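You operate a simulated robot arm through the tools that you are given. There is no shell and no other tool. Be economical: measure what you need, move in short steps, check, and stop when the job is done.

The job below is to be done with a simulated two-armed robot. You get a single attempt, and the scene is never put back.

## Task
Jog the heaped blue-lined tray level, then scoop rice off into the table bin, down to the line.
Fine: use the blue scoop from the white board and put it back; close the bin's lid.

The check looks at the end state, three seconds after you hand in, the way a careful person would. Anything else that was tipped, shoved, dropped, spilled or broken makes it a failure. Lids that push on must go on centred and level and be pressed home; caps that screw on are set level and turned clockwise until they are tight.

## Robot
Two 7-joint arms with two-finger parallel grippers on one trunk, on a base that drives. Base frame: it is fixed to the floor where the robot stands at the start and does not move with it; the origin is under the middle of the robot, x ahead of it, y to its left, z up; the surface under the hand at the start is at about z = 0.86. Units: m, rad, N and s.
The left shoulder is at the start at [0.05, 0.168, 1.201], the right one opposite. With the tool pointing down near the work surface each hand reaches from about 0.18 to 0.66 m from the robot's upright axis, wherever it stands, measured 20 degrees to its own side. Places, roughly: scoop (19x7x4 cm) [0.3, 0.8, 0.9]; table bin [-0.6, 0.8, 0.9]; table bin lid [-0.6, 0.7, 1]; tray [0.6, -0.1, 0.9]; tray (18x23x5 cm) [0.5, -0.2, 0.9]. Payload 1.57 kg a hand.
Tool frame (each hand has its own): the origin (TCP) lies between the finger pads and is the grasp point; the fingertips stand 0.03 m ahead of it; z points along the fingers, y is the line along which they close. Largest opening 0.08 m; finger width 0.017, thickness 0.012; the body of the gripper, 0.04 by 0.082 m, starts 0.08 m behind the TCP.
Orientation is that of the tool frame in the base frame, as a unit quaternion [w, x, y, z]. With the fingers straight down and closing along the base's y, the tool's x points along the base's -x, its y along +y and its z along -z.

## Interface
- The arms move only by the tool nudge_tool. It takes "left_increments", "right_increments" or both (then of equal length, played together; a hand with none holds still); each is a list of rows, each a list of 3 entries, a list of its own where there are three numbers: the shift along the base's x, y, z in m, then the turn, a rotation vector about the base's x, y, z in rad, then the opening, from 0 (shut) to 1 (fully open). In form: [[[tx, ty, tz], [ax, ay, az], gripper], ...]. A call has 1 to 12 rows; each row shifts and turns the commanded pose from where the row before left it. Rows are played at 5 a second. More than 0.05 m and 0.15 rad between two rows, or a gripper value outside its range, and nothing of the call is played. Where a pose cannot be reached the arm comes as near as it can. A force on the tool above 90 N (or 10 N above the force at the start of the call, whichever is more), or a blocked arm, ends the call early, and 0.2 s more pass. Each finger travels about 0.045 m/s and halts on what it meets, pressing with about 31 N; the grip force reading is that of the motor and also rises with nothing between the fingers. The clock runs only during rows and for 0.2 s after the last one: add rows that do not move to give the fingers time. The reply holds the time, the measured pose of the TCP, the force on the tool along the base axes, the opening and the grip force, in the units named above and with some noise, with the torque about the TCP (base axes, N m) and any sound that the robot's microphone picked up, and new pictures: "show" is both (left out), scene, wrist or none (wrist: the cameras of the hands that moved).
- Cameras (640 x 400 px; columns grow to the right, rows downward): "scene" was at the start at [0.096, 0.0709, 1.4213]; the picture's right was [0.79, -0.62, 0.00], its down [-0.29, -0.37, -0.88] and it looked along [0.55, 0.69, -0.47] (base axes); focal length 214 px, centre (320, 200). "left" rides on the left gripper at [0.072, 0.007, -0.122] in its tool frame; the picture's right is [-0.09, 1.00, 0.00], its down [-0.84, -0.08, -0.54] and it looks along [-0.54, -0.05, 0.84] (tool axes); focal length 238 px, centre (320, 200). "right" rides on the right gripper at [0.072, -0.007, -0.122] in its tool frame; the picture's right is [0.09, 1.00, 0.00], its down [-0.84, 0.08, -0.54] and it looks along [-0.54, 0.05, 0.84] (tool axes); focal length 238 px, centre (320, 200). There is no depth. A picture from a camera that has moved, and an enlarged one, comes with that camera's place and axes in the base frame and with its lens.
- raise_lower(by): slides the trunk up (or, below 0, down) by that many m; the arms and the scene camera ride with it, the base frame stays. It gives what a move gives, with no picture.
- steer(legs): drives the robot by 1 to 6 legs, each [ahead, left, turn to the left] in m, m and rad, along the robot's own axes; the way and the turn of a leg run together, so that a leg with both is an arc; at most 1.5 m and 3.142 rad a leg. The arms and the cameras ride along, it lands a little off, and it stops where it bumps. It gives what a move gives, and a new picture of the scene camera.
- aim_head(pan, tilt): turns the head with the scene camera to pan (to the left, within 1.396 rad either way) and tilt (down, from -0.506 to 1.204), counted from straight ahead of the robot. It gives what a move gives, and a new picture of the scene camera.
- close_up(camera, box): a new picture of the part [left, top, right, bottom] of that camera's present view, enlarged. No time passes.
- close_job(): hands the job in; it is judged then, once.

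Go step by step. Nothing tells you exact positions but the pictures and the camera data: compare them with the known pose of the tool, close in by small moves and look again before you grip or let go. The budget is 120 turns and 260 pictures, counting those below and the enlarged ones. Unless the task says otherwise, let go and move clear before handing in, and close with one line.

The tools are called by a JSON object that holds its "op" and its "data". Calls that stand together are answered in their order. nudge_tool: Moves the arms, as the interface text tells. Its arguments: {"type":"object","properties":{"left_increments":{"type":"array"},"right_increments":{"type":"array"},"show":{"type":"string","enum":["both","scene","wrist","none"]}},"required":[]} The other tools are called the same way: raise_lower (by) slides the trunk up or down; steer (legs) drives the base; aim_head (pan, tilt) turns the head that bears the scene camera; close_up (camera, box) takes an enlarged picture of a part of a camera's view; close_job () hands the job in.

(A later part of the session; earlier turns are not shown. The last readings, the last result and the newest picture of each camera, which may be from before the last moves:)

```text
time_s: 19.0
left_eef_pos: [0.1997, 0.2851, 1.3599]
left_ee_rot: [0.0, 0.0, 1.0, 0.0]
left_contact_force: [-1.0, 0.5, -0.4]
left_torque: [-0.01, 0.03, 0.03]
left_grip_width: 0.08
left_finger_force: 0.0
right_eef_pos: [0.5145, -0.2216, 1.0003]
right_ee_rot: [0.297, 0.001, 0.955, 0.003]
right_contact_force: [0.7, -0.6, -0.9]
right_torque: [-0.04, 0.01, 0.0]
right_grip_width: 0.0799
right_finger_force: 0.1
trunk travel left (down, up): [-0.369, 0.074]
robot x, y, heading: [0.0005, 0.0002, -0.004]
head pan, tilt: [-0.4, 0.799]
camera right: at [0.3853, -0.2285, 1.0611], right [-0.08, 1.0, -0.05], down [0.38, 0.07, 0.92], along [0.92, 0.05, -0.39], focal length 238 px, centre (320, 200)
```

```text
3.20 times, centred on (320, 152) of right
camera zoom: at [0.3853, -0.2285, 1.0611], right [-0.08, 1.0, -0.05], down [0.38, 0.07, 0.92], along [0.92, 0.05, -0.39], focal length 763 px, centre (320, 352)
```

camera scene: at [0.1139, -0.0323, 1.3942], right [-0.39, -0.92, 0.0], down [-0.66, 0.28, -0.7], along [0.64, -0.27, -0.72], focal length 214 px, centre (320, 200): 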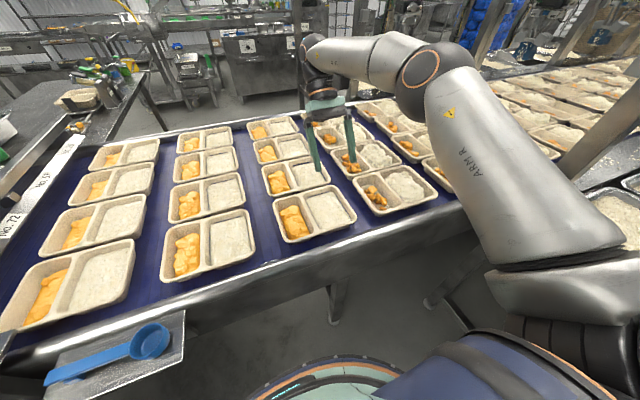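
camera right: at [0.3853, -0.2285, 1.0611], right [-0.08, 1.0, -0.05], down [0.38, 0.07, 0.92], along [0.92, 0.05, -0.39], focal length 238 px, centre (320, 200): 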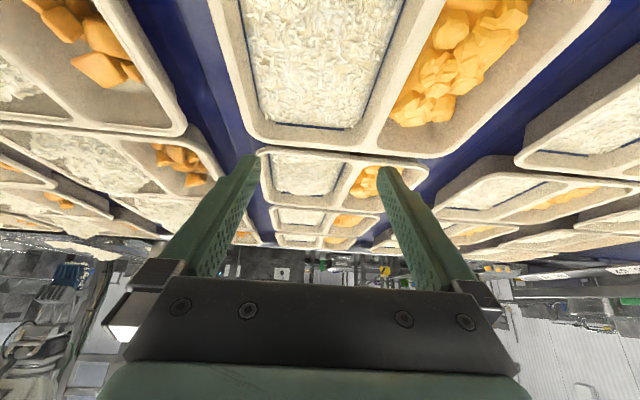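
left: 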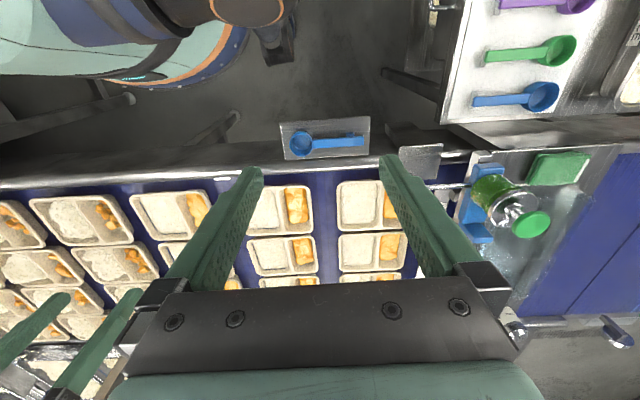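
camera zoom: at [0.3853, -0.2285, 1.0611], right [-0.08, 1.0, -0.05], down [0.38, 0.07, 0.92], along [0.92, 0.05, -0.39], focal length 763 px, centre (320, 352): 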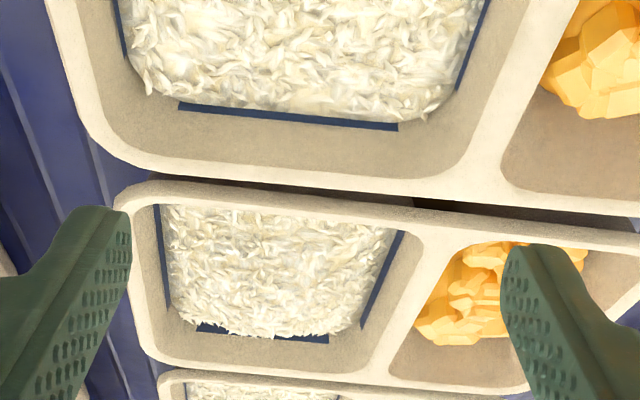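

The tray behind (row 2, column 3) looks domed with rice covering its line. I move in closer to rows 2 and 3.

{"op": "nudge_tool", "data": {"right_increments": [[[0.03, 0, 0.01], [0, 0, 0], 1], [[0.03, 0, 0.01], [0, 0, 0], 1], [[0.03, 0, 0.005], [0, 0, 0], 1], [[0.03, 0, 0.0], [0, 0, 0], 1]], "show": "wrist"}}

{"op": "close_up", "data": {"camera": "right", "box": [220, 80, 420, 205]}}

{"op": "close_up", "data": {"camera": "right", "box": [250, 140, 390, 228]}}

{"op": "close_up", "data": {"camera": "right", "box": [400, 130, 640, 280]}}

```text
time_s: 20.0
left_eef_pos: [0.2001, 0.2852, 1.3592]
left_ee_rot: [0.0, -0.001, 1.0, 0.001]
left_contact_force: [-0.3, 0.2, -0.9]
left_torque: [-0.01, 0.03, -0.01]
left_grip_width: 0.0803
left_finger_force: 0.0
right_eef_pos: [0.6321, -0.2204, 1.0265]
right_ee_rot: [0.295, 0.0, 0.956, 0.001]
right_contact_force: [-0.2, -0.5, -0.3]
right_torque: [-0.02, 0.02, 0.0]
right_grip_width: 0.0801
right_finger_force: 0.1
trunk travel left (down, up): [-0.369, 0.074]
robot x, y, heading: [-0.0022, 0.0004, -0.003]
head pan, tilt: [-0.4, 0.799]
camera right: at [0.5048, -0.2276, 1.0856], right [-0.08, 1.0, -0.05], down [0.38, 0.08, 0.92], along [0.92, 0.05, -0.39], focal length 238 px, centre (320, 200)
```

right: 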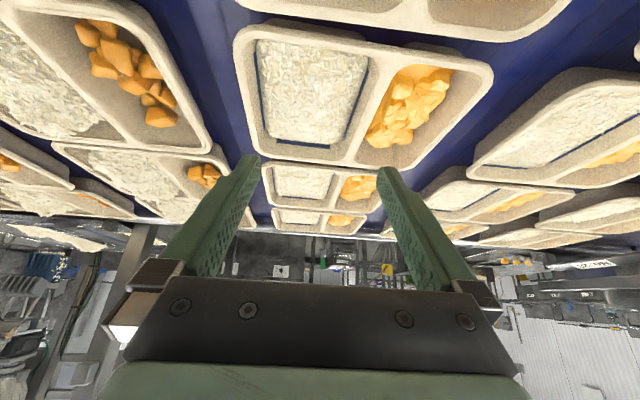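

```text
3.20 times, centred on (320, 142) of right
camera zoom: at [0.5048, -0.2276, 1.0856], right [-0.08, 1.0, -0.05], down [0.38, 0.08, 0.92], along [0.92, 0.05, -0.39], focal length 763 px, centre (320, 384)
```

zoom: 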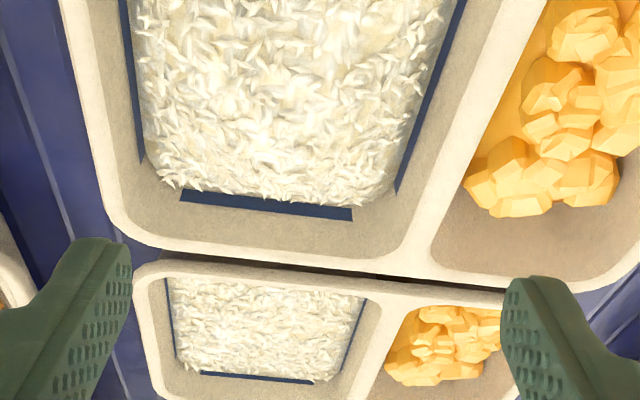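

```text
4.55 times, centred on (320, 184) of right
camera zoom: at [0.5048, -0.2276, 1.0856], right [-0.08, 1.0, -0.05], down [0.38, 0.08, 0.92], along [0.92, 0.05, -0.39], focal length 1083 px, centre (320, 273)
```

zoom: 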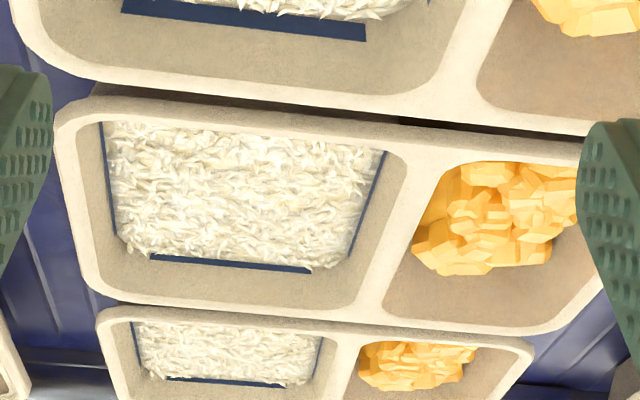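

```text
2.67 times, centred on (520, 205) of right
camera zoom: at [0.5048, -0.2276, 1.0856], right [-0.08, 1.0, -0.05], down [0.38, 0.08, 0.92], along [0.92, 0.05, -0.39], focal length 636 px, centre (-213, 187)
```

zoom: 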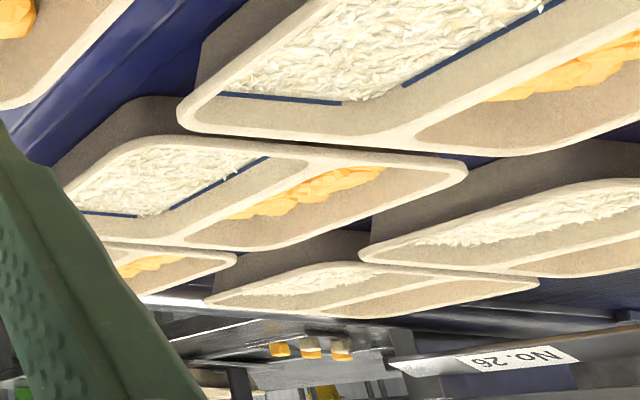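

Row 2, column 3 (about (0.70, -0.19)) is the domed one; its neighbours are level at the line. It's a bit out of reach, so I raise the hand and check clearance before driving closer.

{"op": "nudge_tool", "data": {"right_increments": [[[-0.02, 0.0, 0.03], [0, 0.15, 0], 1], [[-0.02, 0.0, 0.03], [0, 0.15, 0], 1], [[-0.02, 0, 0.03], [0, 0.15, 0], 1], [[-0.02, 0, 0.03], [0, 0.15, 0], 1]], "show": "none"}}

{"op": "aim_head", "data": {"pan": 0.3, "tilt": 1.2}}

```text
time_s: 21.0
left_eef_pos: [0.1996, 0.2852, 1.3594]
left_ee_rot: [0.0, 0.0, 1.0, 0.0]
left_contact_force: [-0.6, 0.3, 0.2]
left_torque: [0.0, 0.01, 0.0]
left_grip_width: 0.0801
left_finger_force: 0.0
right_eef_pos: [0.5521, -0.2211, 1.1458]
right_ee_rot: [0.0, 0.0, 1.0, 0.001]
right_contact_force: [-0.2, 0.6, 0.6]
right_torque: [0.02, 0.0, 0.01]
right_grip_width: 0.0801
right_finger_force: 0.1
trunk travel left (down, up): [-0.369, 0.074]
robot x, y, heading: [0.0028, 0.0034, 0.002]
head pan, tilt: [-0.4, 0.799]
```

```text
time_s: 22.1
left_eef_pos: [0.1993, 0.2854, 1.3606]
left_ee_rot: [-0.001, 0.0, 1.0, 0.0]
left_contact_force: [0.6, -0.8, -0.3]
left_torque: [-0.01, -0.02, -0.03]
left_grip_width: 0.0799
left_finger_force: 0.0
right_eef_pos: [0.5544, -0.2226, 1.145]
right_ee_rot: [0.002, 0.0, 1.0, 0.001]
right_contact_force: [0.4, -0.3, -0.2]
right_torque: [0.01, 0.02, -0.01]
right_grip_width: 0.0802
right_finger_force: 0.2
trunk travel left (down, up): [-0.369, 0.074]
robot x, y, heading: [-0.0028, -0.0022, -0.006]
head pan, tilt: [0.3, 1.201]
camera scene: at [0.093, 0.0157, 1.3664], right [0.29, -0.96, 0.0], down [-0.89, -0.27, -0.36], along [0.35, 0.11, -0.93], focal length 214 px, centre (320, 200)
```

scene: 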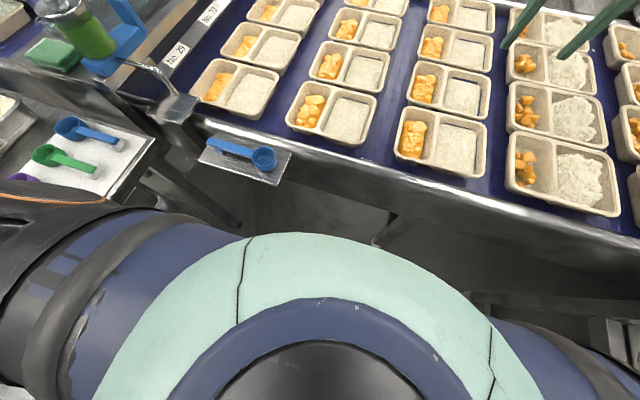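

There's about 0.15 m of clear space ahead of the chest, so I drive forward 0.10 m.

{"op": "steer", "data": {"legs": [[0.1, 0, 0]]}}

{"op": "nudge_tool", "data": {"right_increments": [[[-0.01, 0.037, 0], [0, 0, 0], 1], [[-0.01, 0.037, 0], [0, 0, 0], 1], [[0.0, 0.037, -0.02], [0, 0, 0], 1], [[0.0, 0.037, -0.02], [0, 0, 0], 1]], "show": "wrist"}}

```text
time_s: 23.2
left_eef_pos: [0.2993, 0.2848, 1.359]
left_ee_rot: [0.0, -0.001, 1.0, 0.001]
left_contact_force: [0.3, -0.2, -0.6]
left_torque: [0.0, 0.03, 0.0]
left_grip_width: 0.0798
left_finger_force: 0.0
right_eef_pos: [0.6553, -0.221, 1.1455]
right_ee_rot: [0.0, 0.0, 1.0, 0.002]
right_contact_force: [0.0, 0.2, 0.5]
right_torque: [0.02, 0.01, -0.02]
right_grip_width: 0.0797
right_finger_force: 0.0
trunk travel left (down, up): [-0.369, 0.074]
robot x, y, heading: [0.0984, 0.0016, 0.001]
head pan, tilt: [0.3, 1.201]
camera scene: at [0.194, 0.0159, 1.3663], right [0.3, -0.95, 0.0], down [-0.89, -0.28, -0.36], along [0.35, 0.11, -0.93], focal length 214 px, centre (320, 200)
```

scene: 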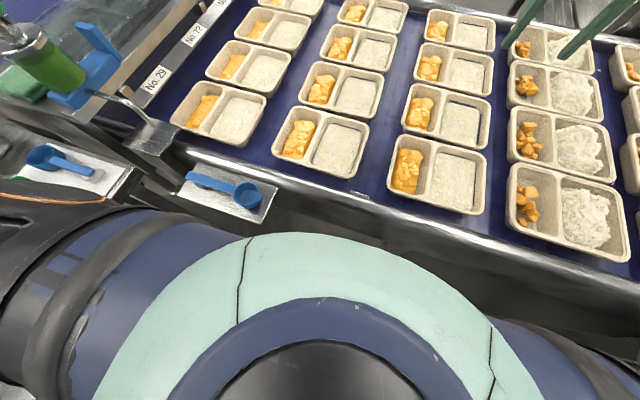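

```text
time_s: 24.2
left_eef_pos: [0.3001, 0.2871, 1.3585]
left_ee_rot: [0.0, 0.0, 1.0, 0.0]
left_contact_force: [1.0, 0.2, -0.1]
left_torque: [-0.02, -0.01, 0.01]
left_grip_width: 0.0797
left_finger_force: 0.1
right_eef_pos: [0.6349, -0.0716, 1.1048]
right_ee_rot: [0.002, 0.0, 1.0, 0.001]
right_contact_force: [0.2, 0.1, 0.7]
right_torque: [0.02, -0.01, 0.03]
right_grip_width: 0.08
right_finger_force: 0.2
trunk travel left (down, up): [-0.369, 0.074]
robot x, y, heading: [0.0994, -0.0007, -0.0]
head pan, tilt: [0.3, 1.201]
camera right: at [0.5627, -0.0795, 1.2277], right [-0.09, 1.0, 0.0], down [0.84, 0.08, 0.54], along [0.54, 0.05, -0.84], focal length 238 px, centre (320, 200)
```

right: 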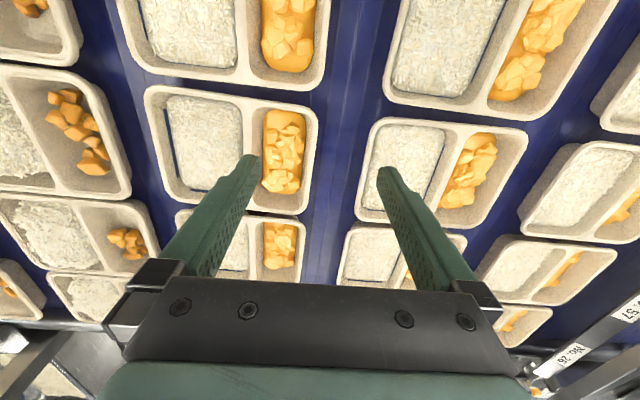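

{"op": "close_up", "data": {"camera": "right", "box": [140, 80, 332, 200]}}

```text
3.33 times, centred on (236, 140) of right
camera zoom: at [0.5627, -0.0795, 1.2277], right [-0.09, 1.0, 0.0], down [0.84, 0.08, 0.54], along [0.54, 0.05, -0.84], focal length 794 px, centre (600, 400)
```

zoom: 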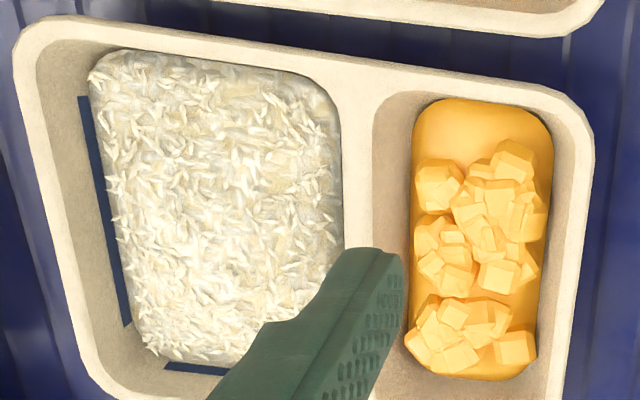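

I pinch the tray's +y rim near (0.705, -0.088). First I come down above it with a narrowed opening and check.

{"op": "nudge_tool", "data": {"right_increments": [[[0.0175, -0.004, -0.03], [0, 0, 0], 0.6], [[0.0175, -0.004, -0.03], [0, 0, 0], 0.4], [[0.0175, -0.004, -0.03], [0, 0, 0], 0.32], [[0.0175, -0.004, -0.03], [0, 0, 0], 0.32], [[0, 0, 0], [0, 0, 0], 0.32]], "show": "wrist"}}

{"op": "close_up", "data": {"camera": "right", "box": [220, 80, 420, 205]}}

```text
time_s: 25.4
left_eef_pos: [0.2993, 0.2846, 1.3595]
left_ee_rot: [0.0, 0.0, 1.0, 0.001]
left_contact_force: [-0.1, 1.0, -0.1]
left_torque: [0.0, -0.03, 0.01]
left_grip_width: 0.0801
left_finger_force: 0.1
right_eef_pos: [0.7047, -0.0881, 0.9848]
right_ee_rot: [0.0, 0.0, 1.0, 0.002]
right_contact_force: [-0.1, 0.2, -0.6]
right_torque: [-0.03, -0.02, 0.0]
right_grip_width: 0.0254
right_finger_force: 0.1
trunk travel left (down, up): [-0.369, 0.074]
robot x, y, heading: [0.1014, -0.0017, 0.006]
head pan, tilt: [0.3, 1.201]
camera right: at [0.6325, -0.0963, 1.1069], right [-0.09, 1.0, 0.0], down [0.84, 0.08, 0.54], along [0.54, 0.05, -0.84], focal length 238 px, centre (320, 200)
```

right: 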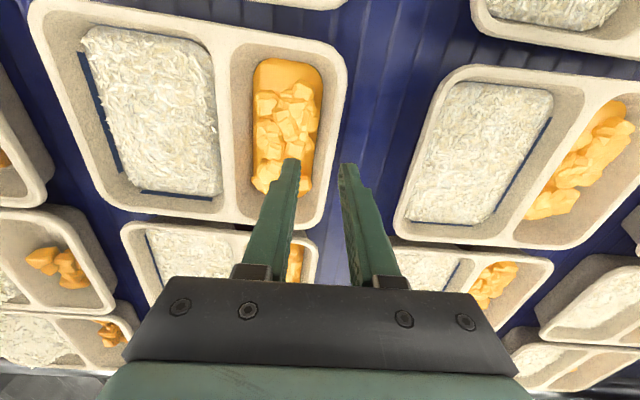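

```text
3.20 times, centred on (320, 142) of right
camera zoom: at [0.6325, -0.0963, 1.1069], right [-0.09, 1.0, 0.0], down [0.84, 0.08, 0.54], along [0.54, 0.05, -0.84], focal length 763 px, centre (320, 384)
```

zoom: 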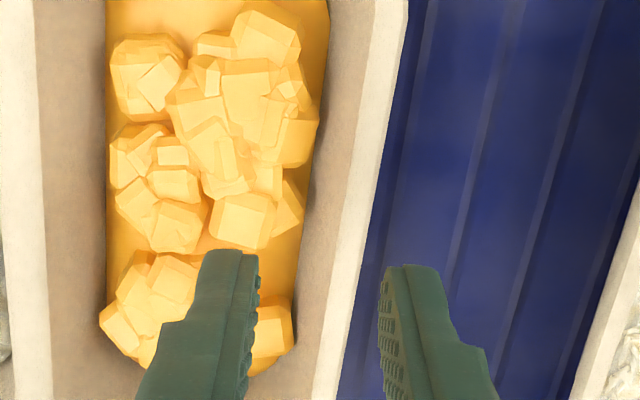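

The rim is about 9 mm further +y than I thought; I shift and descend to straddle it.

{"op": "nudge_tool", "data": {"right_increments": [[[0, 0.009, -0.01], [0, 0, 0], 0.32], [[0, 0, -0.015], [0, 0, 0], 0.32], [[0, 0, -0.015], [0, 0, 0], 0.32]], "show": "wrist"}}

{"op": "close_up", "data": {"camera": "right", "box": [240, 90, 400, 190]}}

```text
time_s: 26.2
left_eef_pos: [0.3006, 0.2843, 1.3595]
left_ee_rot: [-0.001, 0.0, 1.0, 0.0]
left_contact_force: [0.1, 0.2, -0.4]
left_torque: [-0.02, -0.01, -0.02]
left_grip_width: 0.0801
left_finger_force: 0.2
right_eef_pos: [0.7052, -0.081, 0.9452]
right_ee_rot: [0.001, 0.0, 1.0, 0.001]
right_contact_force: [0.2, -0.1, -0.1]
right_torque: [-0.02, -0.04, 0.01]
right_grip_width: 0.0255
right_finger_force: 0.0
trunk travel left (down, up): [-0.369, 0.074]
robot x, y, heading: [0.0984, -0.003, -0.001]
head pan, tilt: [0.3, 1.201]
camera right: at [0.6323, -0.0877, 1.0677], right [-0.09, 1.0, 0.0], down [0.84, 0.08, 0.54], along [0.54, 0.05, -0.84], focal length 238 px, centre (320, 200)
```

right: 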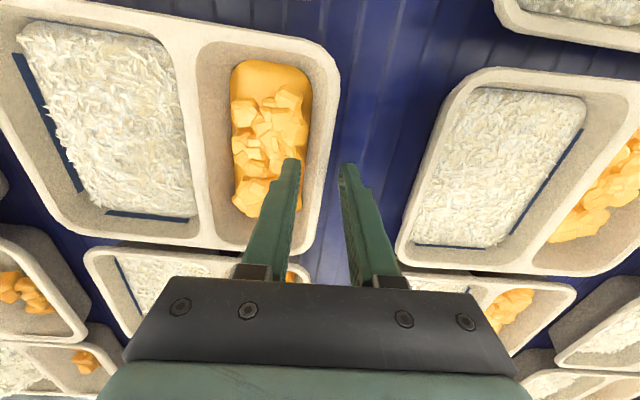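

```text
4.00 times, centred on (320, 140) of right
camera zoom: at [0.6323, -0.0877, 1.0677], right [-0.09, 1.0, 0.0], down [0.84, 0.08, 0.54], along [0.54, 0.05, -0.84], focal length 953 px, centre (320, 440)
```

zoom: 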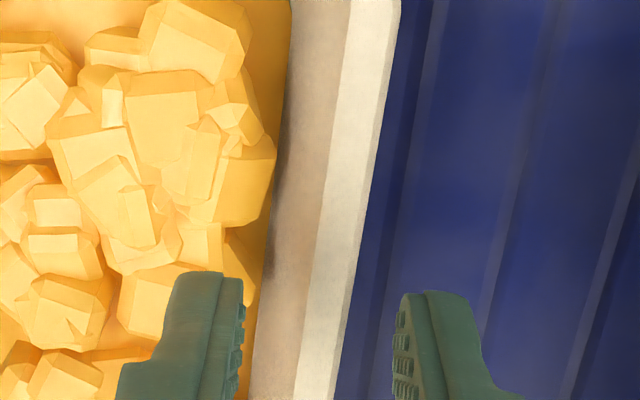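

{"op": "nudge_tool", "data": {"right_increments": [[[0, 0.004, -0.009], [0, 0, 0], 0.28], [[0, 0, -0.009], [0, 0, 0], 0.28]], "show": "wrist"}}

{"op": "close_up", "data": {"camera": "right", "box": [240, 90, 400, 190]}}

```text
time_s: 26.8
left_eef_pos: [0.3004, 0.2835, 1.359]
left_ee_rot: [0.0, -0.001, 1.0, 0.0]
left_contact_force: [-0.1, -0.6, 0.1]
left_torque: [-0.02, 0.01, -0.01]
left_grip_width: 0.0802
left_finger_force: 0.0
right_eef_pos: [0.7037, -0.0755, 0.9276]
right_ee_rot: [0.001, 0.0, 1.0, 0.001]
right_contact_force: [-0.2, -0.2, 0.1]
right_torque: [0.0, 0.0, 0.0]
right_grip_width: 0.0224
right_finger_force: 0.0
trunk travel left (down, up): [-0.369, 0.074]
robot x, y, heading: [0.0986, 0.002, 0.004]
head pan, tilt: [0.3, 1.201]
camera right: at [0.632, -0.0834, 1.0497], right [-0.09, 1.0, 0.0], down [0.84, 0.08, 0.54], along [0.54, 0.05, -0.84], focal length 238 px, centre (320, 200)
```

right: 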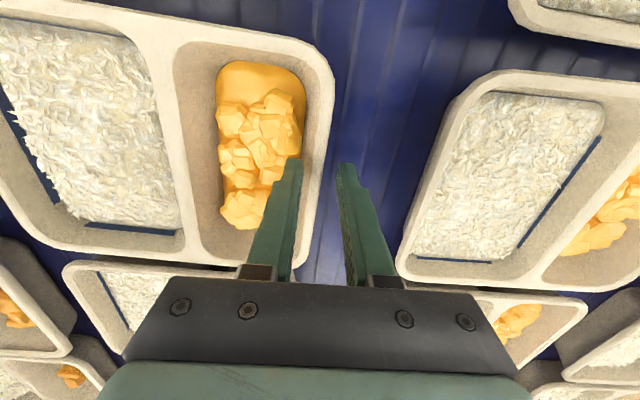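

```text
4.00 times, centred on (320, 140) of right
camera zoom: at [0.632, -0.0834, 1.0497], right [-0.09, 1.0, 0.0], down [0.84, 0.08, 0.54], along [0.54, 0.05, -0.84], focal length 953 px, centre (320, 440)
```

zoom: 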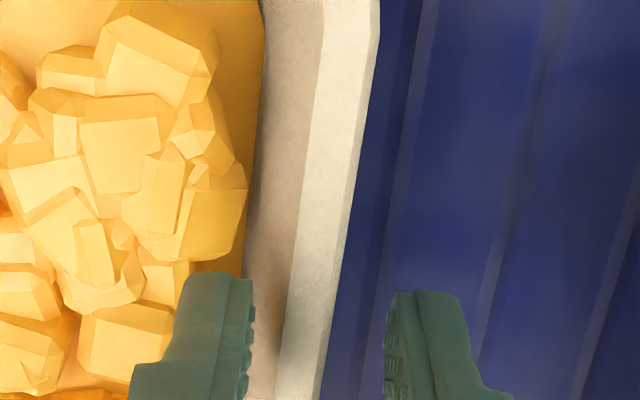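

The fingers straddle the rim centrally. I close on it.

{"op": "nudge_tool", "data": {"right_increments": [[[0, 0, 0], [0, 0, 0], 0.18], [[0, 0, 0], [0, 0, 0], 0.1], [[0, 0, 0], [0, 0, 0], 0.0], [[0, 0, 0], [0, 0, 0], 0.0]], "show": "wrist"}}

```text
time_s: 27.8
left_eef_pos: [0.2976, 0.2847, 1.3599]
left_ee_rot: [0.0, 0.0, 1.0, 0.0]
left_contact_force: [0.6, 0.3, -0.3]
left_torque: [-0.01, 0.02, -0.01]
left_grip_width: 0.0801
left_finger_force: 0.0
right_eef_pos: [0.7051, -0.0755, 0.9282]
right_ee_rot: [0.001, 0.0, 1.0, 0.001]
right_contact_force: [-1.2, -0.7, 0.2]
right_torque: [-0.2, -0.16, -0.26]
right_grip_width: 0.0088
right_finger_force: 25.6
trunk travel left (down, up): [-0.369, 0.074]
robot x, y, heading: [0.0972, 0.0023, 0.001]
head pan, tilt: [0.3, 1.201]
camera right: at [0.6319, -0.0835, 1.0498], right [-0.09, 1.0, 0.0], down [0.84, 0.08, 0.54], along [0.54, 0.05, -0.84], focal length 238 px, centre (320, 200)
```

right: 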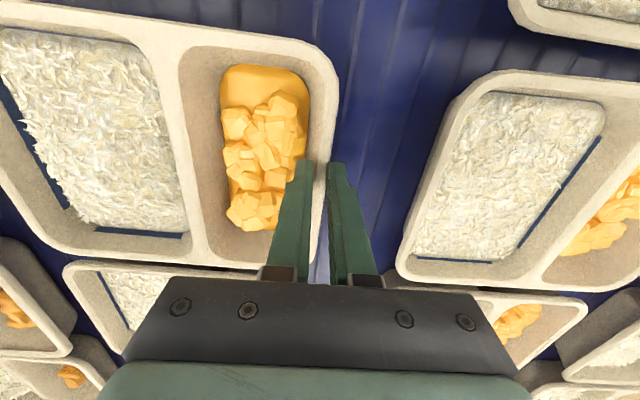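

The rim is gripped at 8.8 mm. I jog the tray gently side to side on the belt and look at the heap.

{"op": "nudge_tool", "data": {"right_increments": [[[0, 0.008, 0], [0, 0, 0], 0], [[0, -0.016, 0], [0, 0, 0], 0], [[0, 0.016, 0], [0, 0, 0], 0], [[0, -0.016, 0], [0, 0, 0], 0], [[0, 0.016, 0], [0, 0, 0], 0], [[0, -0.016, 0], [0, 0, 0], 0], [[0, 0.016, 0], [0, 0, 0], 0], [[0, -0.016, 0], [0, 0, 0], 0], [[0, 0.008, 0], [0, 0, 0], 0], [[0, 0, 0], [0, 0, 0], 0]], "show": "wrist"}}

{"op": "close_up", "data": {"camera": "right", "box": [0, 0, 320, 200]}}

```text
time_s: 30.0
left_eef_pos: [0.298, 0.2843, 1.3597]
left_ee_rot: [0.0, 0.0, 1.0, 0.0]
left_contact_force: [-0.8, 0.5, -0.1]
left_torque: [0.0, 0.0, 0.03]
left_grip_width: 0.0799
left_finger_force: 0.0
right_eef_pos: [0.7044, -0.0749, 0.9283]
right_ee_rot: [0.0, 0.0, 1.0, 0.003]
right_contact_force: [0.6, -0.1, 2.5]
right_torque: [-0.22, -0.03, -0.22]
right_grip_width: 0.0085
right_finger_force: 25.2
trunk travel left (down, up): [-0.369, 0.074]
robot x, y, heading: [0.098, 0.0005, 0.002]
head pan, tilt: [0.3, 1.201]
camera right: at [0.6319, -0.0834, 1.0498], right [-0.09, 1.0, 0.0], down [0.84, 0.08, 0.54], along [0.54, 0.05, -0.84], focal length 238 px, centre (320, 200)
```

right: 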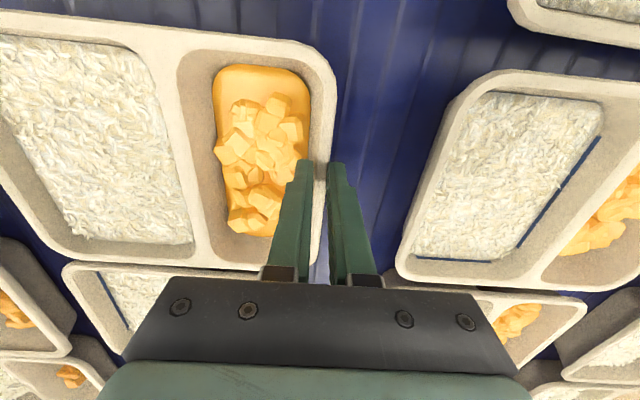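

```text
2.00 times, centred on (160, 100) of right
camera zoom: at [0.6319, -0.0834, 1.0498], right [-0.09, 1.0, 0.0], down [0.84, 0.08, 0.54], along [0.54, 0.05, -0.84], focal length 477 px, centre (640, 400)
```

zoom: 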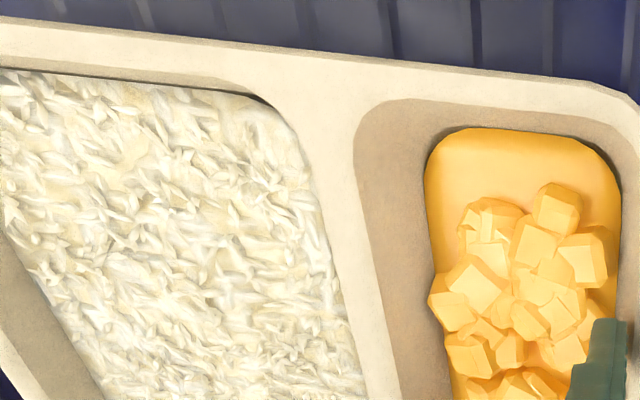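

The jogging worked: the rice is level and now covers the whole line. I release and lift clear.

{"op": "nudge_tool", "data": {"right_increments": [[[0, 0, 0], [0, 0, 0], 0.28], [[0, 0, 0], [0, 0, 0], 0.28], [[0, 0, 0.02], [0, 0, 0], 0.28], [[0, 0, 0.04], [0, 0, 0], 0.28], [[0, 0, 0.04], [0, 0, 0], 0.28], [[-0.03, -0.03, 0.03], [0, 0, 0], 0.5], [[-0.03, -0.04, 0.0], [0, 0, 0], 1], [[-0.02, -0.04, 0.0], [0, 0, 0], 1]], "show": "wrist"}}

{"op": "close_up", "data": {"camera": "right", "box": [220, 90, 460, 240]}}

```text
refused: row 6 steps farther than a row can; nothing moved
```

```text
2.67 times, centred on (340, 165) of right
camera zoom: at [0.6319, -0.0834, 1.0498], right [-0.09, 1.0, 0.0], down [0.84, 0.08, 0.54], along [0.54, 0.05, -0.84], focal length 636 px, centre (267, 293)
```

zoom: 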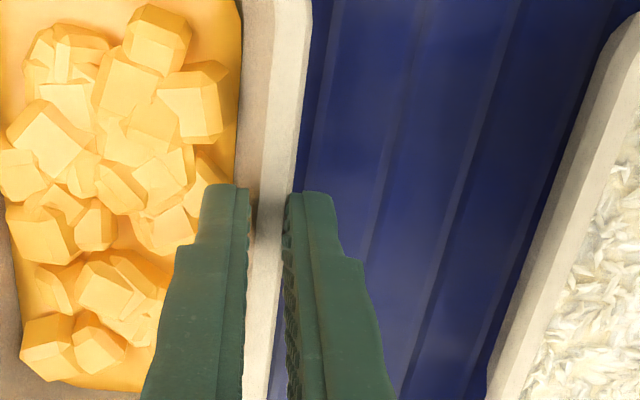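

One row was too long; I repeat with smaller steps.

{"op": "nudge_tool", "data": {"right_increments": [[[0, 0, 0], [0, 0, 0], 0.28], [[0, 0, 0], [0, 0, 0], 0.28], [[0, 0, 0.02], [0, 0, 0], 0.28], [[0, 0, 0.04], [0, 0, 0], 0.28], [[0, 0, 0.04], [0, 0, 0], 0.28], [[-0.02, -0.025, 0.03], [0, 0, 0], 0.5], [[-0.03, -0.03, 0.02], [0, 0, 0], 1], [[-0.02, -0.04, 0.0], [0, 0, 0], 1], [[-0.02, -0.04, 0.0], [0, 0, 0], 1]], "show": "wrist"}}

{"op": "close_up", "data": {"camera": "right", "box": [220, 90, 460, 240]}}

```text
time_s: 32.0
left_eef_pos: [0.3001, 0.2839, 1.3604]
left_ee_rot: [0.0, 0.0, 1.0, 0.0]
left_contact_force: [-0.1, -0.1, 0.6]
left_torque: [0.01, 0.0, 0.0]
left_grip_width: 0.08
left_finger_force: 0.1
right_eef_pos: [0.6135, -0.2125, 1.0773]
right_ee_rot: [0.002, 0.0, 1.0, 0.002]
right_contact_force: [-0.2, -0.1, -0.6]
right_torque: [0.03, 0.0, 0.01]
right_grip_width: 0.0798
right_finger_force: 0.1
trunk travel left (down, up): [-0.369, 0.074]
robot x, y, heading: [0.0958, 0.0003, 0.002]
head pan, tilt: [0.3, 1.201]
camera right: at [0.5409, -0.2203, 1.2006], right [-0.09, 1.0, 0.0], down [0.84, 0.08, 0.54], along [0.54, 0.05, -0.84], focal length 238 px, centre (320, 200)
```

right: 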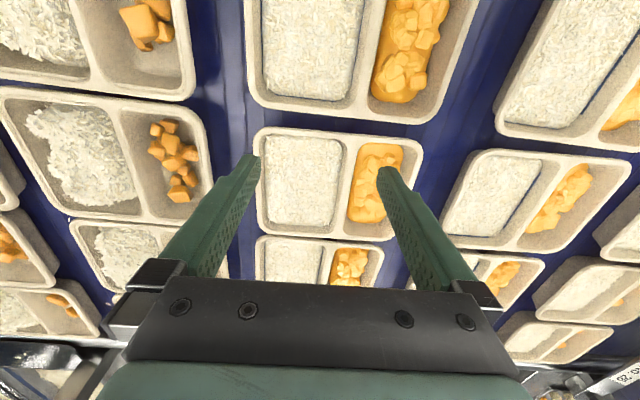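

```text
2.67 times, centred on (340, 165) of right
camera zoom: at [0.5409, -0.2203, 1.2006], right [-0.09, 1.0, 0.0], down [0.84, 0.08, 0.54], along [0.54, 0.05, -0.84], focal length 636 px, centre (267, 293)
```

zoom: 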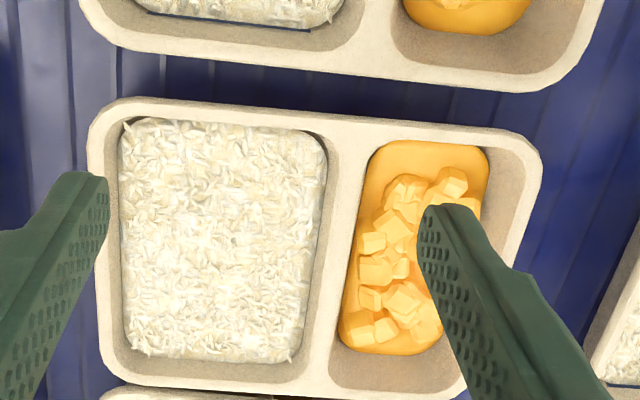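

The rice is level and sits just above the hidden line. Now I back off and look at the bin and the scoop board.

{"op": "nudge_tool", "data": {"right_increments": [[[-0.04, 0.0, 0.02], [0, 0, 0], 1], [[-0.04, 0.0, 0.02], [0, 0, 0], 1], [[-0.04, 0, 0.02], [0, 0, 0], 1], [[-0.04, 0, 0.02], [0, 0, 0], 1], [[-0.04, 0, 0.02], [0, 0, 0], 1], [[-0.03, 0, 0.02], [0, 0, 0], 1]], "show": "none"}}

{"op": "steer", "data": {"legs": [[-0.15, 0, 0], [0, 0, 1.57]]}}

{"op": "aim_head", "data": {"pan": 0.5, "tilt": 0.7}}

```text
time_s: 33.4
left_eef_pos: [0.2992, 0.2849, 1.3603]
left_ee_rot: [0.001, 0.0, 1.0, 0.001]
left_contact_force: [0.3, -0.4, 0.4]
left_torque: [0.02, 0.01, 0.0]
left_grip_width: 0.0798
left_finger_force: 0.1
right_eef_pos: [0.3821, -0.2119, 1.1993]
right_ee_rot: [0.0, -0.001, 1.0, 0.002]
right_contact_force: [-0.1, 0.7, -0.3]
right_torque: [-0.02, -0.02, 0.01]
right_grip_width: 0.0799
right_finger_force: 0.2
trunk travel left (down, up): [-0.369, 0.074]
robot x, y, heading: [0.0982, -0.0022, 0.005]
head pan, tilt: [0.3, 1.201]
```

```text
time_s: 38.6
left_eef_pos: [-0.3368, 0.199, 1.3594]
left_ee_rot: [0.0, 0.709, -0.706, 0.0]
left_contact_force: [-0.2, -0.4, 0.0]
left_torque: [0.0, -0.04, 0.0]
left_grip_width: 0.08
left_finger_force: 0.1
right_eef_pos: [0.1591, 0.2826, 1.1987]
right_ee_rot: [0.0, 0.708, -0.706, -0.002]
right_contact_force: [0.4, -0.2, 0.2]
right_torque: [0.03, -0.02, -0.01]
right_grip_width: 0.0801
right_finger_force: 0.1
trunk travel left (down, up): [-0.369, 0.074]
robot x, y, heading: [-0.0519, 0.004, 1.576]
head pan, tilt: [0.3, 1.201]
camera scene: at [-0.0685, 0.0925, 1.3664], right [0.95, 0.3, 0.0], down [0.28, -0.89, -0.36], along [-0.11, 0.35, -0.93], focal length 214 px, centre (320, 200)
```

scene: 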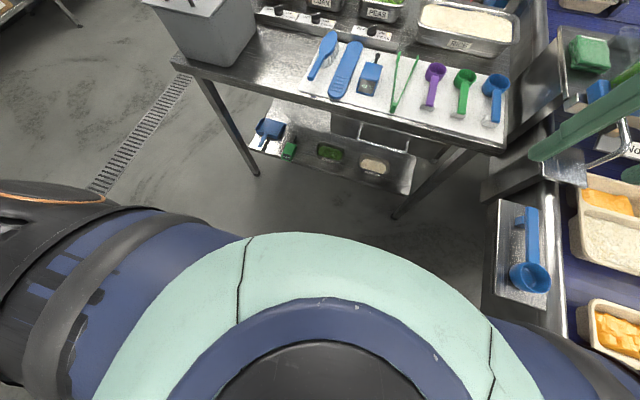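

```text
time_s: 39.5
left_eef_pos: [-0.3377, 0.1985, 1.36]
left_ee_rot: [-0.001, 0.708, -0.706, 0.001]
left_contact_force: [0.3, 0.7, -0.1]
left_torque: [0.01, 0.0, -0.03]
left_grip_width: 0.0801
left_finger_force: 0.2
right_eef_pos: [0.1599, 0.2849, 1.1984]
right_ee_rot: [0.0, 0.709, -0.706, -0.001]
right_contact_force: [-0.5, -0.3, 0.8]
right_torque: [-0.05, -0.03, 0.01]
right_grip_width: 0.0799
right_finger_force: 0.1
trunk travel left (down, up): [-0.369, 0.074]
robot x, y, heading: [-0.0504, 0.0044, 1.577]
head pan, tilt: [0.499, 0.7]
camera scene: at [-0.0926, 0.1136, 1.4023], right [0.88, 0.48, 0.0], down [0.31, -0.56, -0.76], along [-0.37, 0.67, -0.64], focal length 214 px, centre (320, 200)
```

scene: 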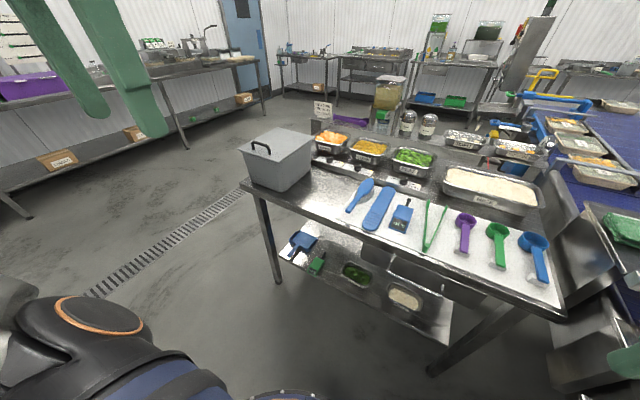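

{"op": "close_up", "data": {"camera": "scene", "box": [230, 110, 342, 200]}}

{"op": "close_up", "data": {"camera": "scene", "box": [330, 160, 570, 310]}}

```text
4.44 times, centred on (286, 155) of scene
camera zoom: at [-0.0926, 0.1136, 1.4023], right [0.88, 0.48, 0.0], down [0.31, -0.56, -0.76], along [-0.37, 0.67, -0.64], focal length 953 px, centre (471, 400)
```

zoom: 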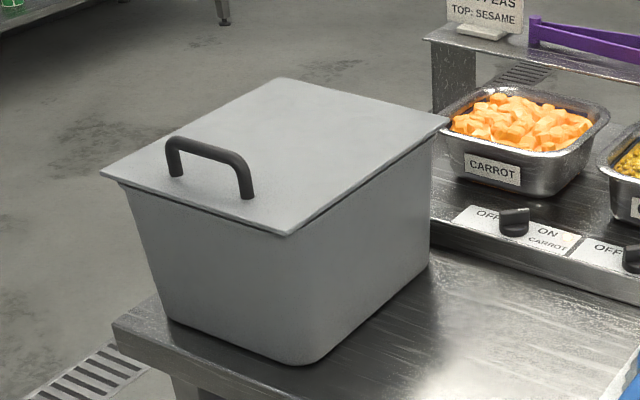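

```text
2.67 times, centred on (450, 235) of scene
camera zoom: at [-0.0926, 0.1136, 1.4023], right [0.88, 0.48, 0.0], down [0.31, -0.56, -0.76], along [-0.37, 0.67, -0.64], focal length 572 px, centre (-27, 107)
```

zoom: 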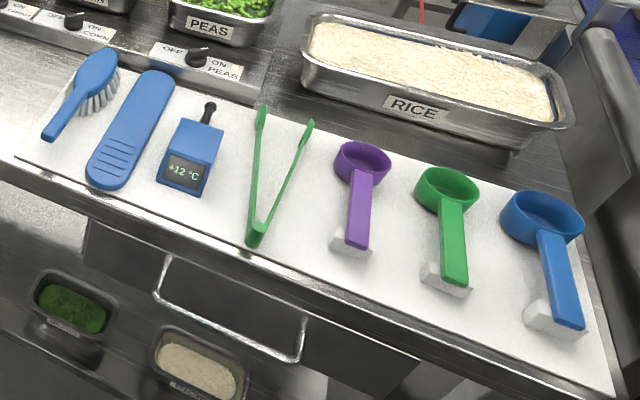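

The lid has a U-handle by its front edge, likely hinged at the back; I take the handle at about (-0.636, 0.643, 1.06). I drive over so the left hand can reach it.

{"op": "steer", "data": {"legs": [[0.1, 0.4, 0]]}}

{"op": "aim_head", "data": {"pan": 0.35, "tilt": 0.8}}

{"op": "close_up", "data": {"camera": "scene", "box": [200, 80, 440, 230]}}

```text
time_s: 43.6
left_eef_pos: [-0.7405, 0.2959, 1.3599]
left_ee_rot: [0.0, 0.709, -0.706, 0.0]
left_contact_force: [-0.7, -0.7, -0.6]
left_torque: [0.0, -0.01, -0.01]
left_grip_width: 0.0799
left_finger_force: 0.0
right_eef_pos: [-0.2439, 0.3807, 1.1986]
right_ee_rot: [0.0, 0.708, -0.706, -0.002]
right_contact_force: [0.6, -0.2, -0.1]
right_torque: [-0.01, -0.02, 0.01]
right_grip_width: 0.0801
right_finger_force: 0.0
trunk travel left (down, up): [-0.369, 0.074]
robot x, y, heading: [-0.4583, 0.1023, 1.577]
head pan, tilt: [0.499, 0.7]
camera scene: at [-0.496, 0.2112, 1.4024], right [0.88, 0.48, 0.0], down [0.31, -0.56, -0.76], along [-0.37, 0.67, -0.64], focal length 214 px, centre (320, 200)
```

scene: 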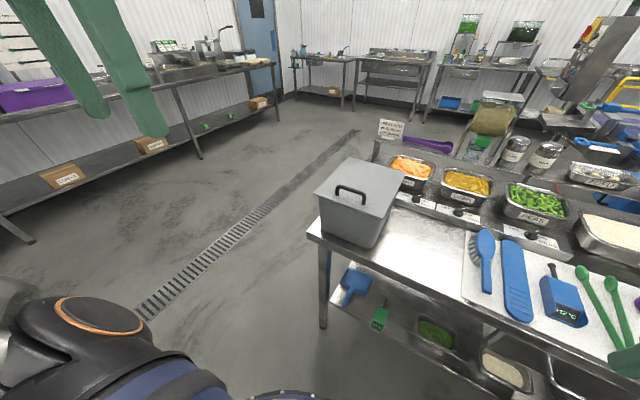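

```text
time_s: 44.3
left_eef_pos: [-0.7404, 0.2959, 1.3592]
left_ee_rot: [0.0, 0.709, -0.705, 0.0]
left_contact_force: [0.1, 0.4, 0.1]
left_torque: [0.01, 0.02, -0.01]
left_grip_width: 0.08
left_finger_force: 0.1
right_eef_pos: [-0.2448, 0.3825, 1.1983]
right_ee_rot: [0.0, 0.709, -0.706, -0.001]
right_contact_force: [-0.1, -0.2, 0.5]
right_torque: [0.0, -0.01, 0.01]
right_grip_width: 0.0798
right_finger_force: 0.0
trunk travel left (down, up): [-0.369, 0.074]
robot x, y, heading: [-0.4521, 0.0999, 1.575]
head pan, tilt: [0.351, 0.799]
camera scene: at [-0.4829, 0.2124, 1.3942], right [0.94, 0.35, 0.0], down [0.25, -0.67, -0.7], along [-0.24, 0.65, -0.72], focal length 214 px, centre (320, 200)
```

scene: 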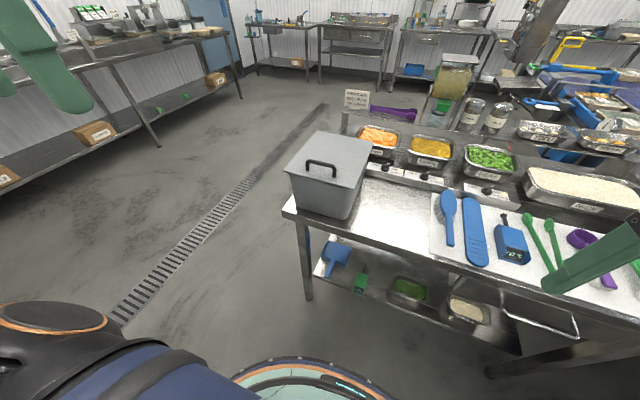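

```text
2.67 times, centred on (320, 155) of scene
camera zoom: at [-0.4829, 0.2124, 1.3942], right [0.94, 0.35, 0.0], down [0.25, -0.67, -0.7], along [-0.24, 0.65, -0.72], focal length 572 px, centre (320, 320)
```

zoom: 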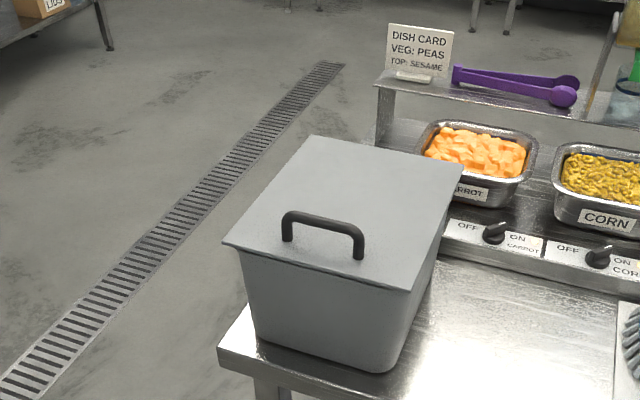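

The handle centre is about (-0.635, 0.637). I move the left hand above it, turning 90° so the fingers close across the bar.

{"op": "nudge_tool", "data": {"left_increments": [[[0.0095, 0.031, -0.018], [0, 0, 0.143], 1], [[0.0095, 0.031, -0.018], [0, 0, 0.143], 1], [[0.0095, 0.031, -0.018], [0, 0, 0.143], 1], [[0.0095, 0.031, -0.018], [0, 0, 0.143], 1], [[0.0095, 0.031, -0.018], [0, 0, 0.143], 1], [[0.0095, 0.031, -0.018], [0, 0, 0.143], 1], [[0.0095, 0.031, -0.018], [0, 0, 0.143], 1], [[0.0095, 0.031, -0.018], [0, 0, 0.143], 1], [[0.0095, 0.031, -0.018], [0, 0, 0.143], 1], [[0.0095, 0.031, -0.018], [0, 0, 0.143], 1], [[0.0095, 0.031, -0.018], [0, 0, 0.143], 1]]}}

```text
time_s: 46.7
left_eef_pos: [-0.6589, 0.5976, 1.165]
left_ee_rot: [0.0, 0.999, -0.044, 0.001]
left_contact_force: [0.3, 0.9, -0.8]
left_torque: [-0.06, 0.01, -0.04]
left_grip_width: 0.0799
left_finger_force: 0.1
left hand out of reach, approached as far as the arm can: row 10, 11
right_eef_pos: [-0.245, 0.3836, 1.1978]
right_ee_rot: [0.0, 0.709, -0.706, 0.001]
right_contact_force: [0.6, -1.0, 0.3]
right_torque: [-0.04, -0.02, 0.02]
right_grip_width: 0.0802
right_finger_force: 0.0
trunk travel left (down, up): [-0.369, 0.074]
robot x, y, heading: [-0.4545, 0.0969, 1.578]
head pan, tilt: [0.351, 0.799]
camera scene: at [-0.4834, 0.2143, 1.3939], right [0.94, 0.35, 0.0], down [0.25, -0.67, -0.7], along [-0.24, 0.65, -0.72], focal length 214 px, centre (320, 200)
camera left: at [-0.5876, 0.5851, 1.2872], right [-0.18, -0.98, 0.0], down [-0.83, 0.15, 0.54], along [-0.53, 0.1, -0.84], focal length 238 px, centre (320, 200)
```

scene: 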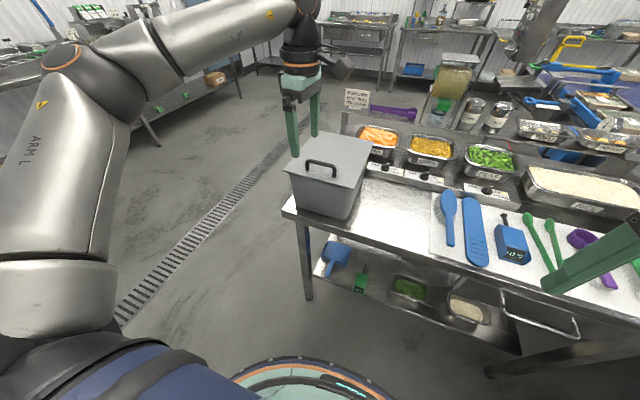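
left: 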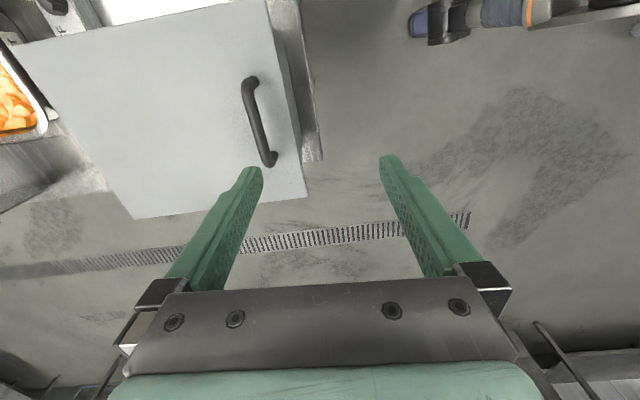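

That's at the arm's limit, so I drive 0.1 m closer and then place the hand.

{"op": "steer", "data": {"legs": [[0.1, 0, 0]]}}

{"op": "nudge_tool", "data": {"left_increments": [[[0, 0, 0], [0, 0, 0], 1]], "show": "wrist"}}

```text
time_s: 47.9
left_eef_pos: [-0.6585, 0.6958, 1.1662]
left_ee_rot: [-0.001, 0.999, -0.045, 0.001]
left_contact_force: [0.5, -0.1, 0.3]
left_torque: [-0.02, 0.04, 0.03]
left_grip_width: 0.0802
left_finger_force: 0.0
right_eef_pos: [-0.2463, 0.4815, 1.1979]
right_ee_rot: [0.001, 0.709, -0.705, 0.0]
right_contact_force: [0.5, 0.9, -0.6]
right_torque: [-0.02, 0.01, -0.01]
right_grip_width: 0.0801
right_finger_force: 0.0
trunk travel left (down, up): [-0.369, 0.074]
robot x, y, heading: [-0.4518, 0.1986, 1.579]
head pan, tilt: [0.351, 0.799]
camera scene: at [-0.4834, 0.3127, 1.394], right [0.94, 0.35, 0.0], down [0.25, -0.67, -0.7], along [-0.24, 0.65, -0.72], focal length 214 px, centre (320, 200)
```

scene: 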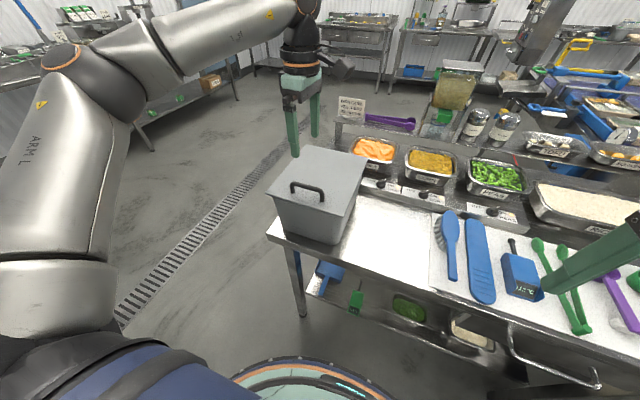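

```text
time_s: 48.3
left_eef_pos: [-0.6585, 0.6952, 1.1656]
left_ee_rot: [-0.001, 0.999, -0.045, 0.001]
left_contact_force: [-0.5, 0.0, 1.1]
left_torque: [-0.02, 0.02, -0.03]
left_grip_width: 0.08
left_finger_force: 0.0
right_eef_pos: [-0.2446, 0.4825, 1.1986]
right_ee_rot: [0.0, 0.708, -0.706, 0.0]
right_contact_force: [0.5, 0.0, 0.6]
right_torque: [0.0, -0.02, -0.04]
right_grip_width: 0.0803
right_finger_force: 0.1
trunk travel left (down, up): [-0.369, 0.074]
robot x, y, heading: [-0.4533, 0.1979, 1.574]
head pan, tilt: [0.351, 0.799]
camera left: at [-0.5875, 0.6824, 1.2883], right [-0.18, -0.98, 0.0], down [-0.83, 0.15, 0.54], along [-0.53, 0.1, -0.84], focal length 238 px, centre (320, 200)
```

left: 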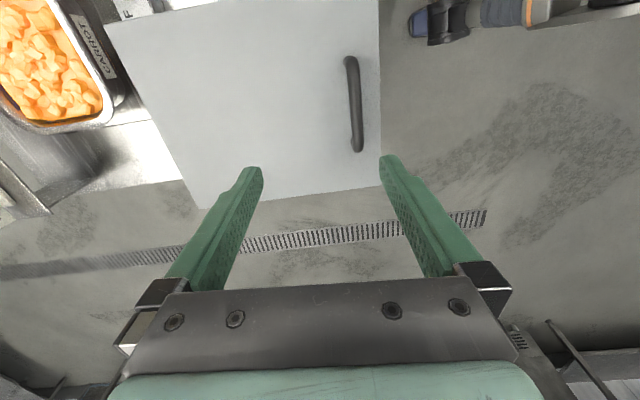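

{"op": "nudge_tool", "data": {"left_increments": [[[0.012, -0.016, -0.02], [0, 0, 0], 1], [[0.012, -0.016, -0.02], [0, 0, 0], 1], [[0, 0, -0.02], [0, 0, 0], 1]], "show": "both"}}

{"op": "close_up", "data": {"camera": "scene", "box": [240, 100, 400, 200]}}

```text
time_s: 49.1
left_eef_pos: [-0.6335, 0.6641, 1.1067]
left_ee_rot: [-0.002, 0.999, -0.044, 0.0]
left_contact_force: [-1.1, -0.5, -1.1]
left_torque: [0.0, -0.01, -0.01]
left_grip_width: 0.0801
left_finger_force: 0.1
right_eef_pos: [-0.2455, 0.4817, 1.1982]
right_ee_rot: [0.0, 0.709, -0.705, -0.002]
right_contact_force: [-0.2, -0.5, -0.5]
right_torque: [0.0, -0.01, -0.02]
right_grip_width: 0.08
right_finger_force: 0.1
trunk travel left (down, up): [-0.369, 0.074]
robot x, y, heading: [-0.4535, 0.1966, 1.578]
head pan, tilt: [0.351, 0.799]
camera scene: at [-0.4837, 0.312, 1.3941], right [0.94, 0.35, 0.0], down [0.25, -0.67, -0.7], along [-0.24, 0.65, -0.72], focal length 214 px, centre (320, 200)
camera left: at [-0.5633, 0.6506, 1.2279], right [-0.18, -0.98, 0.0], down [-0.83, 0.15, 0.54], along [-0.53, 0.1, -0.84], focal length 238 px, centre (320, 200)
```

scene: 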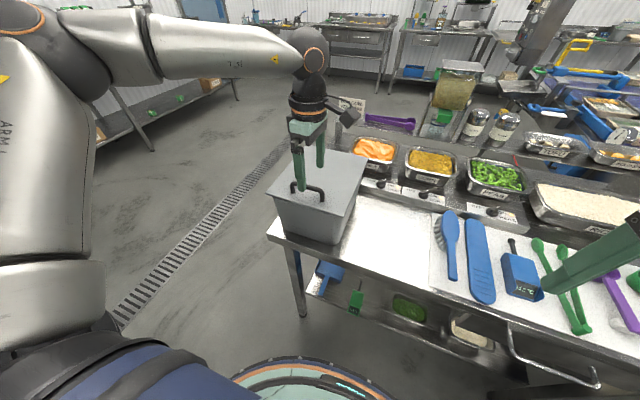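
left: 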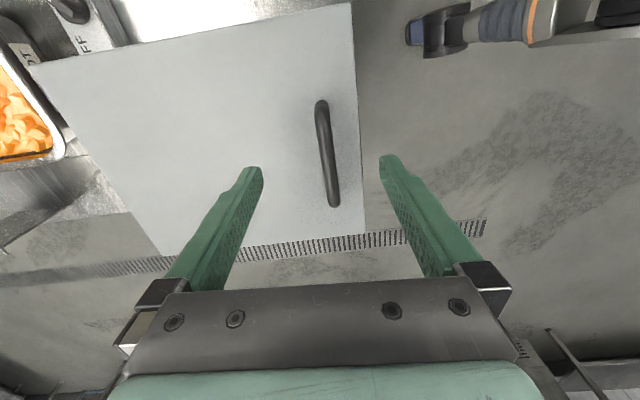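

```text
4.00 times, centred on (320, 150) of scene
camera zoom: at [-0.4837, 0.312, 1.3941], right [0.94, 0.35, 0.0], down [0.25, -0.67, -0.7], along [-0.24, 0.65, -0.72], focal length 858 px, centre (320, 400)
```

zoom: 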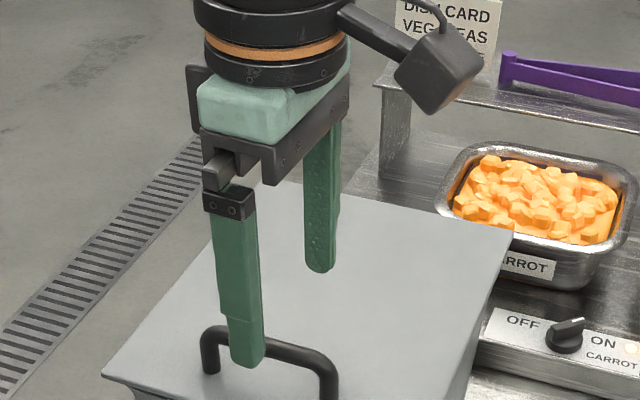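

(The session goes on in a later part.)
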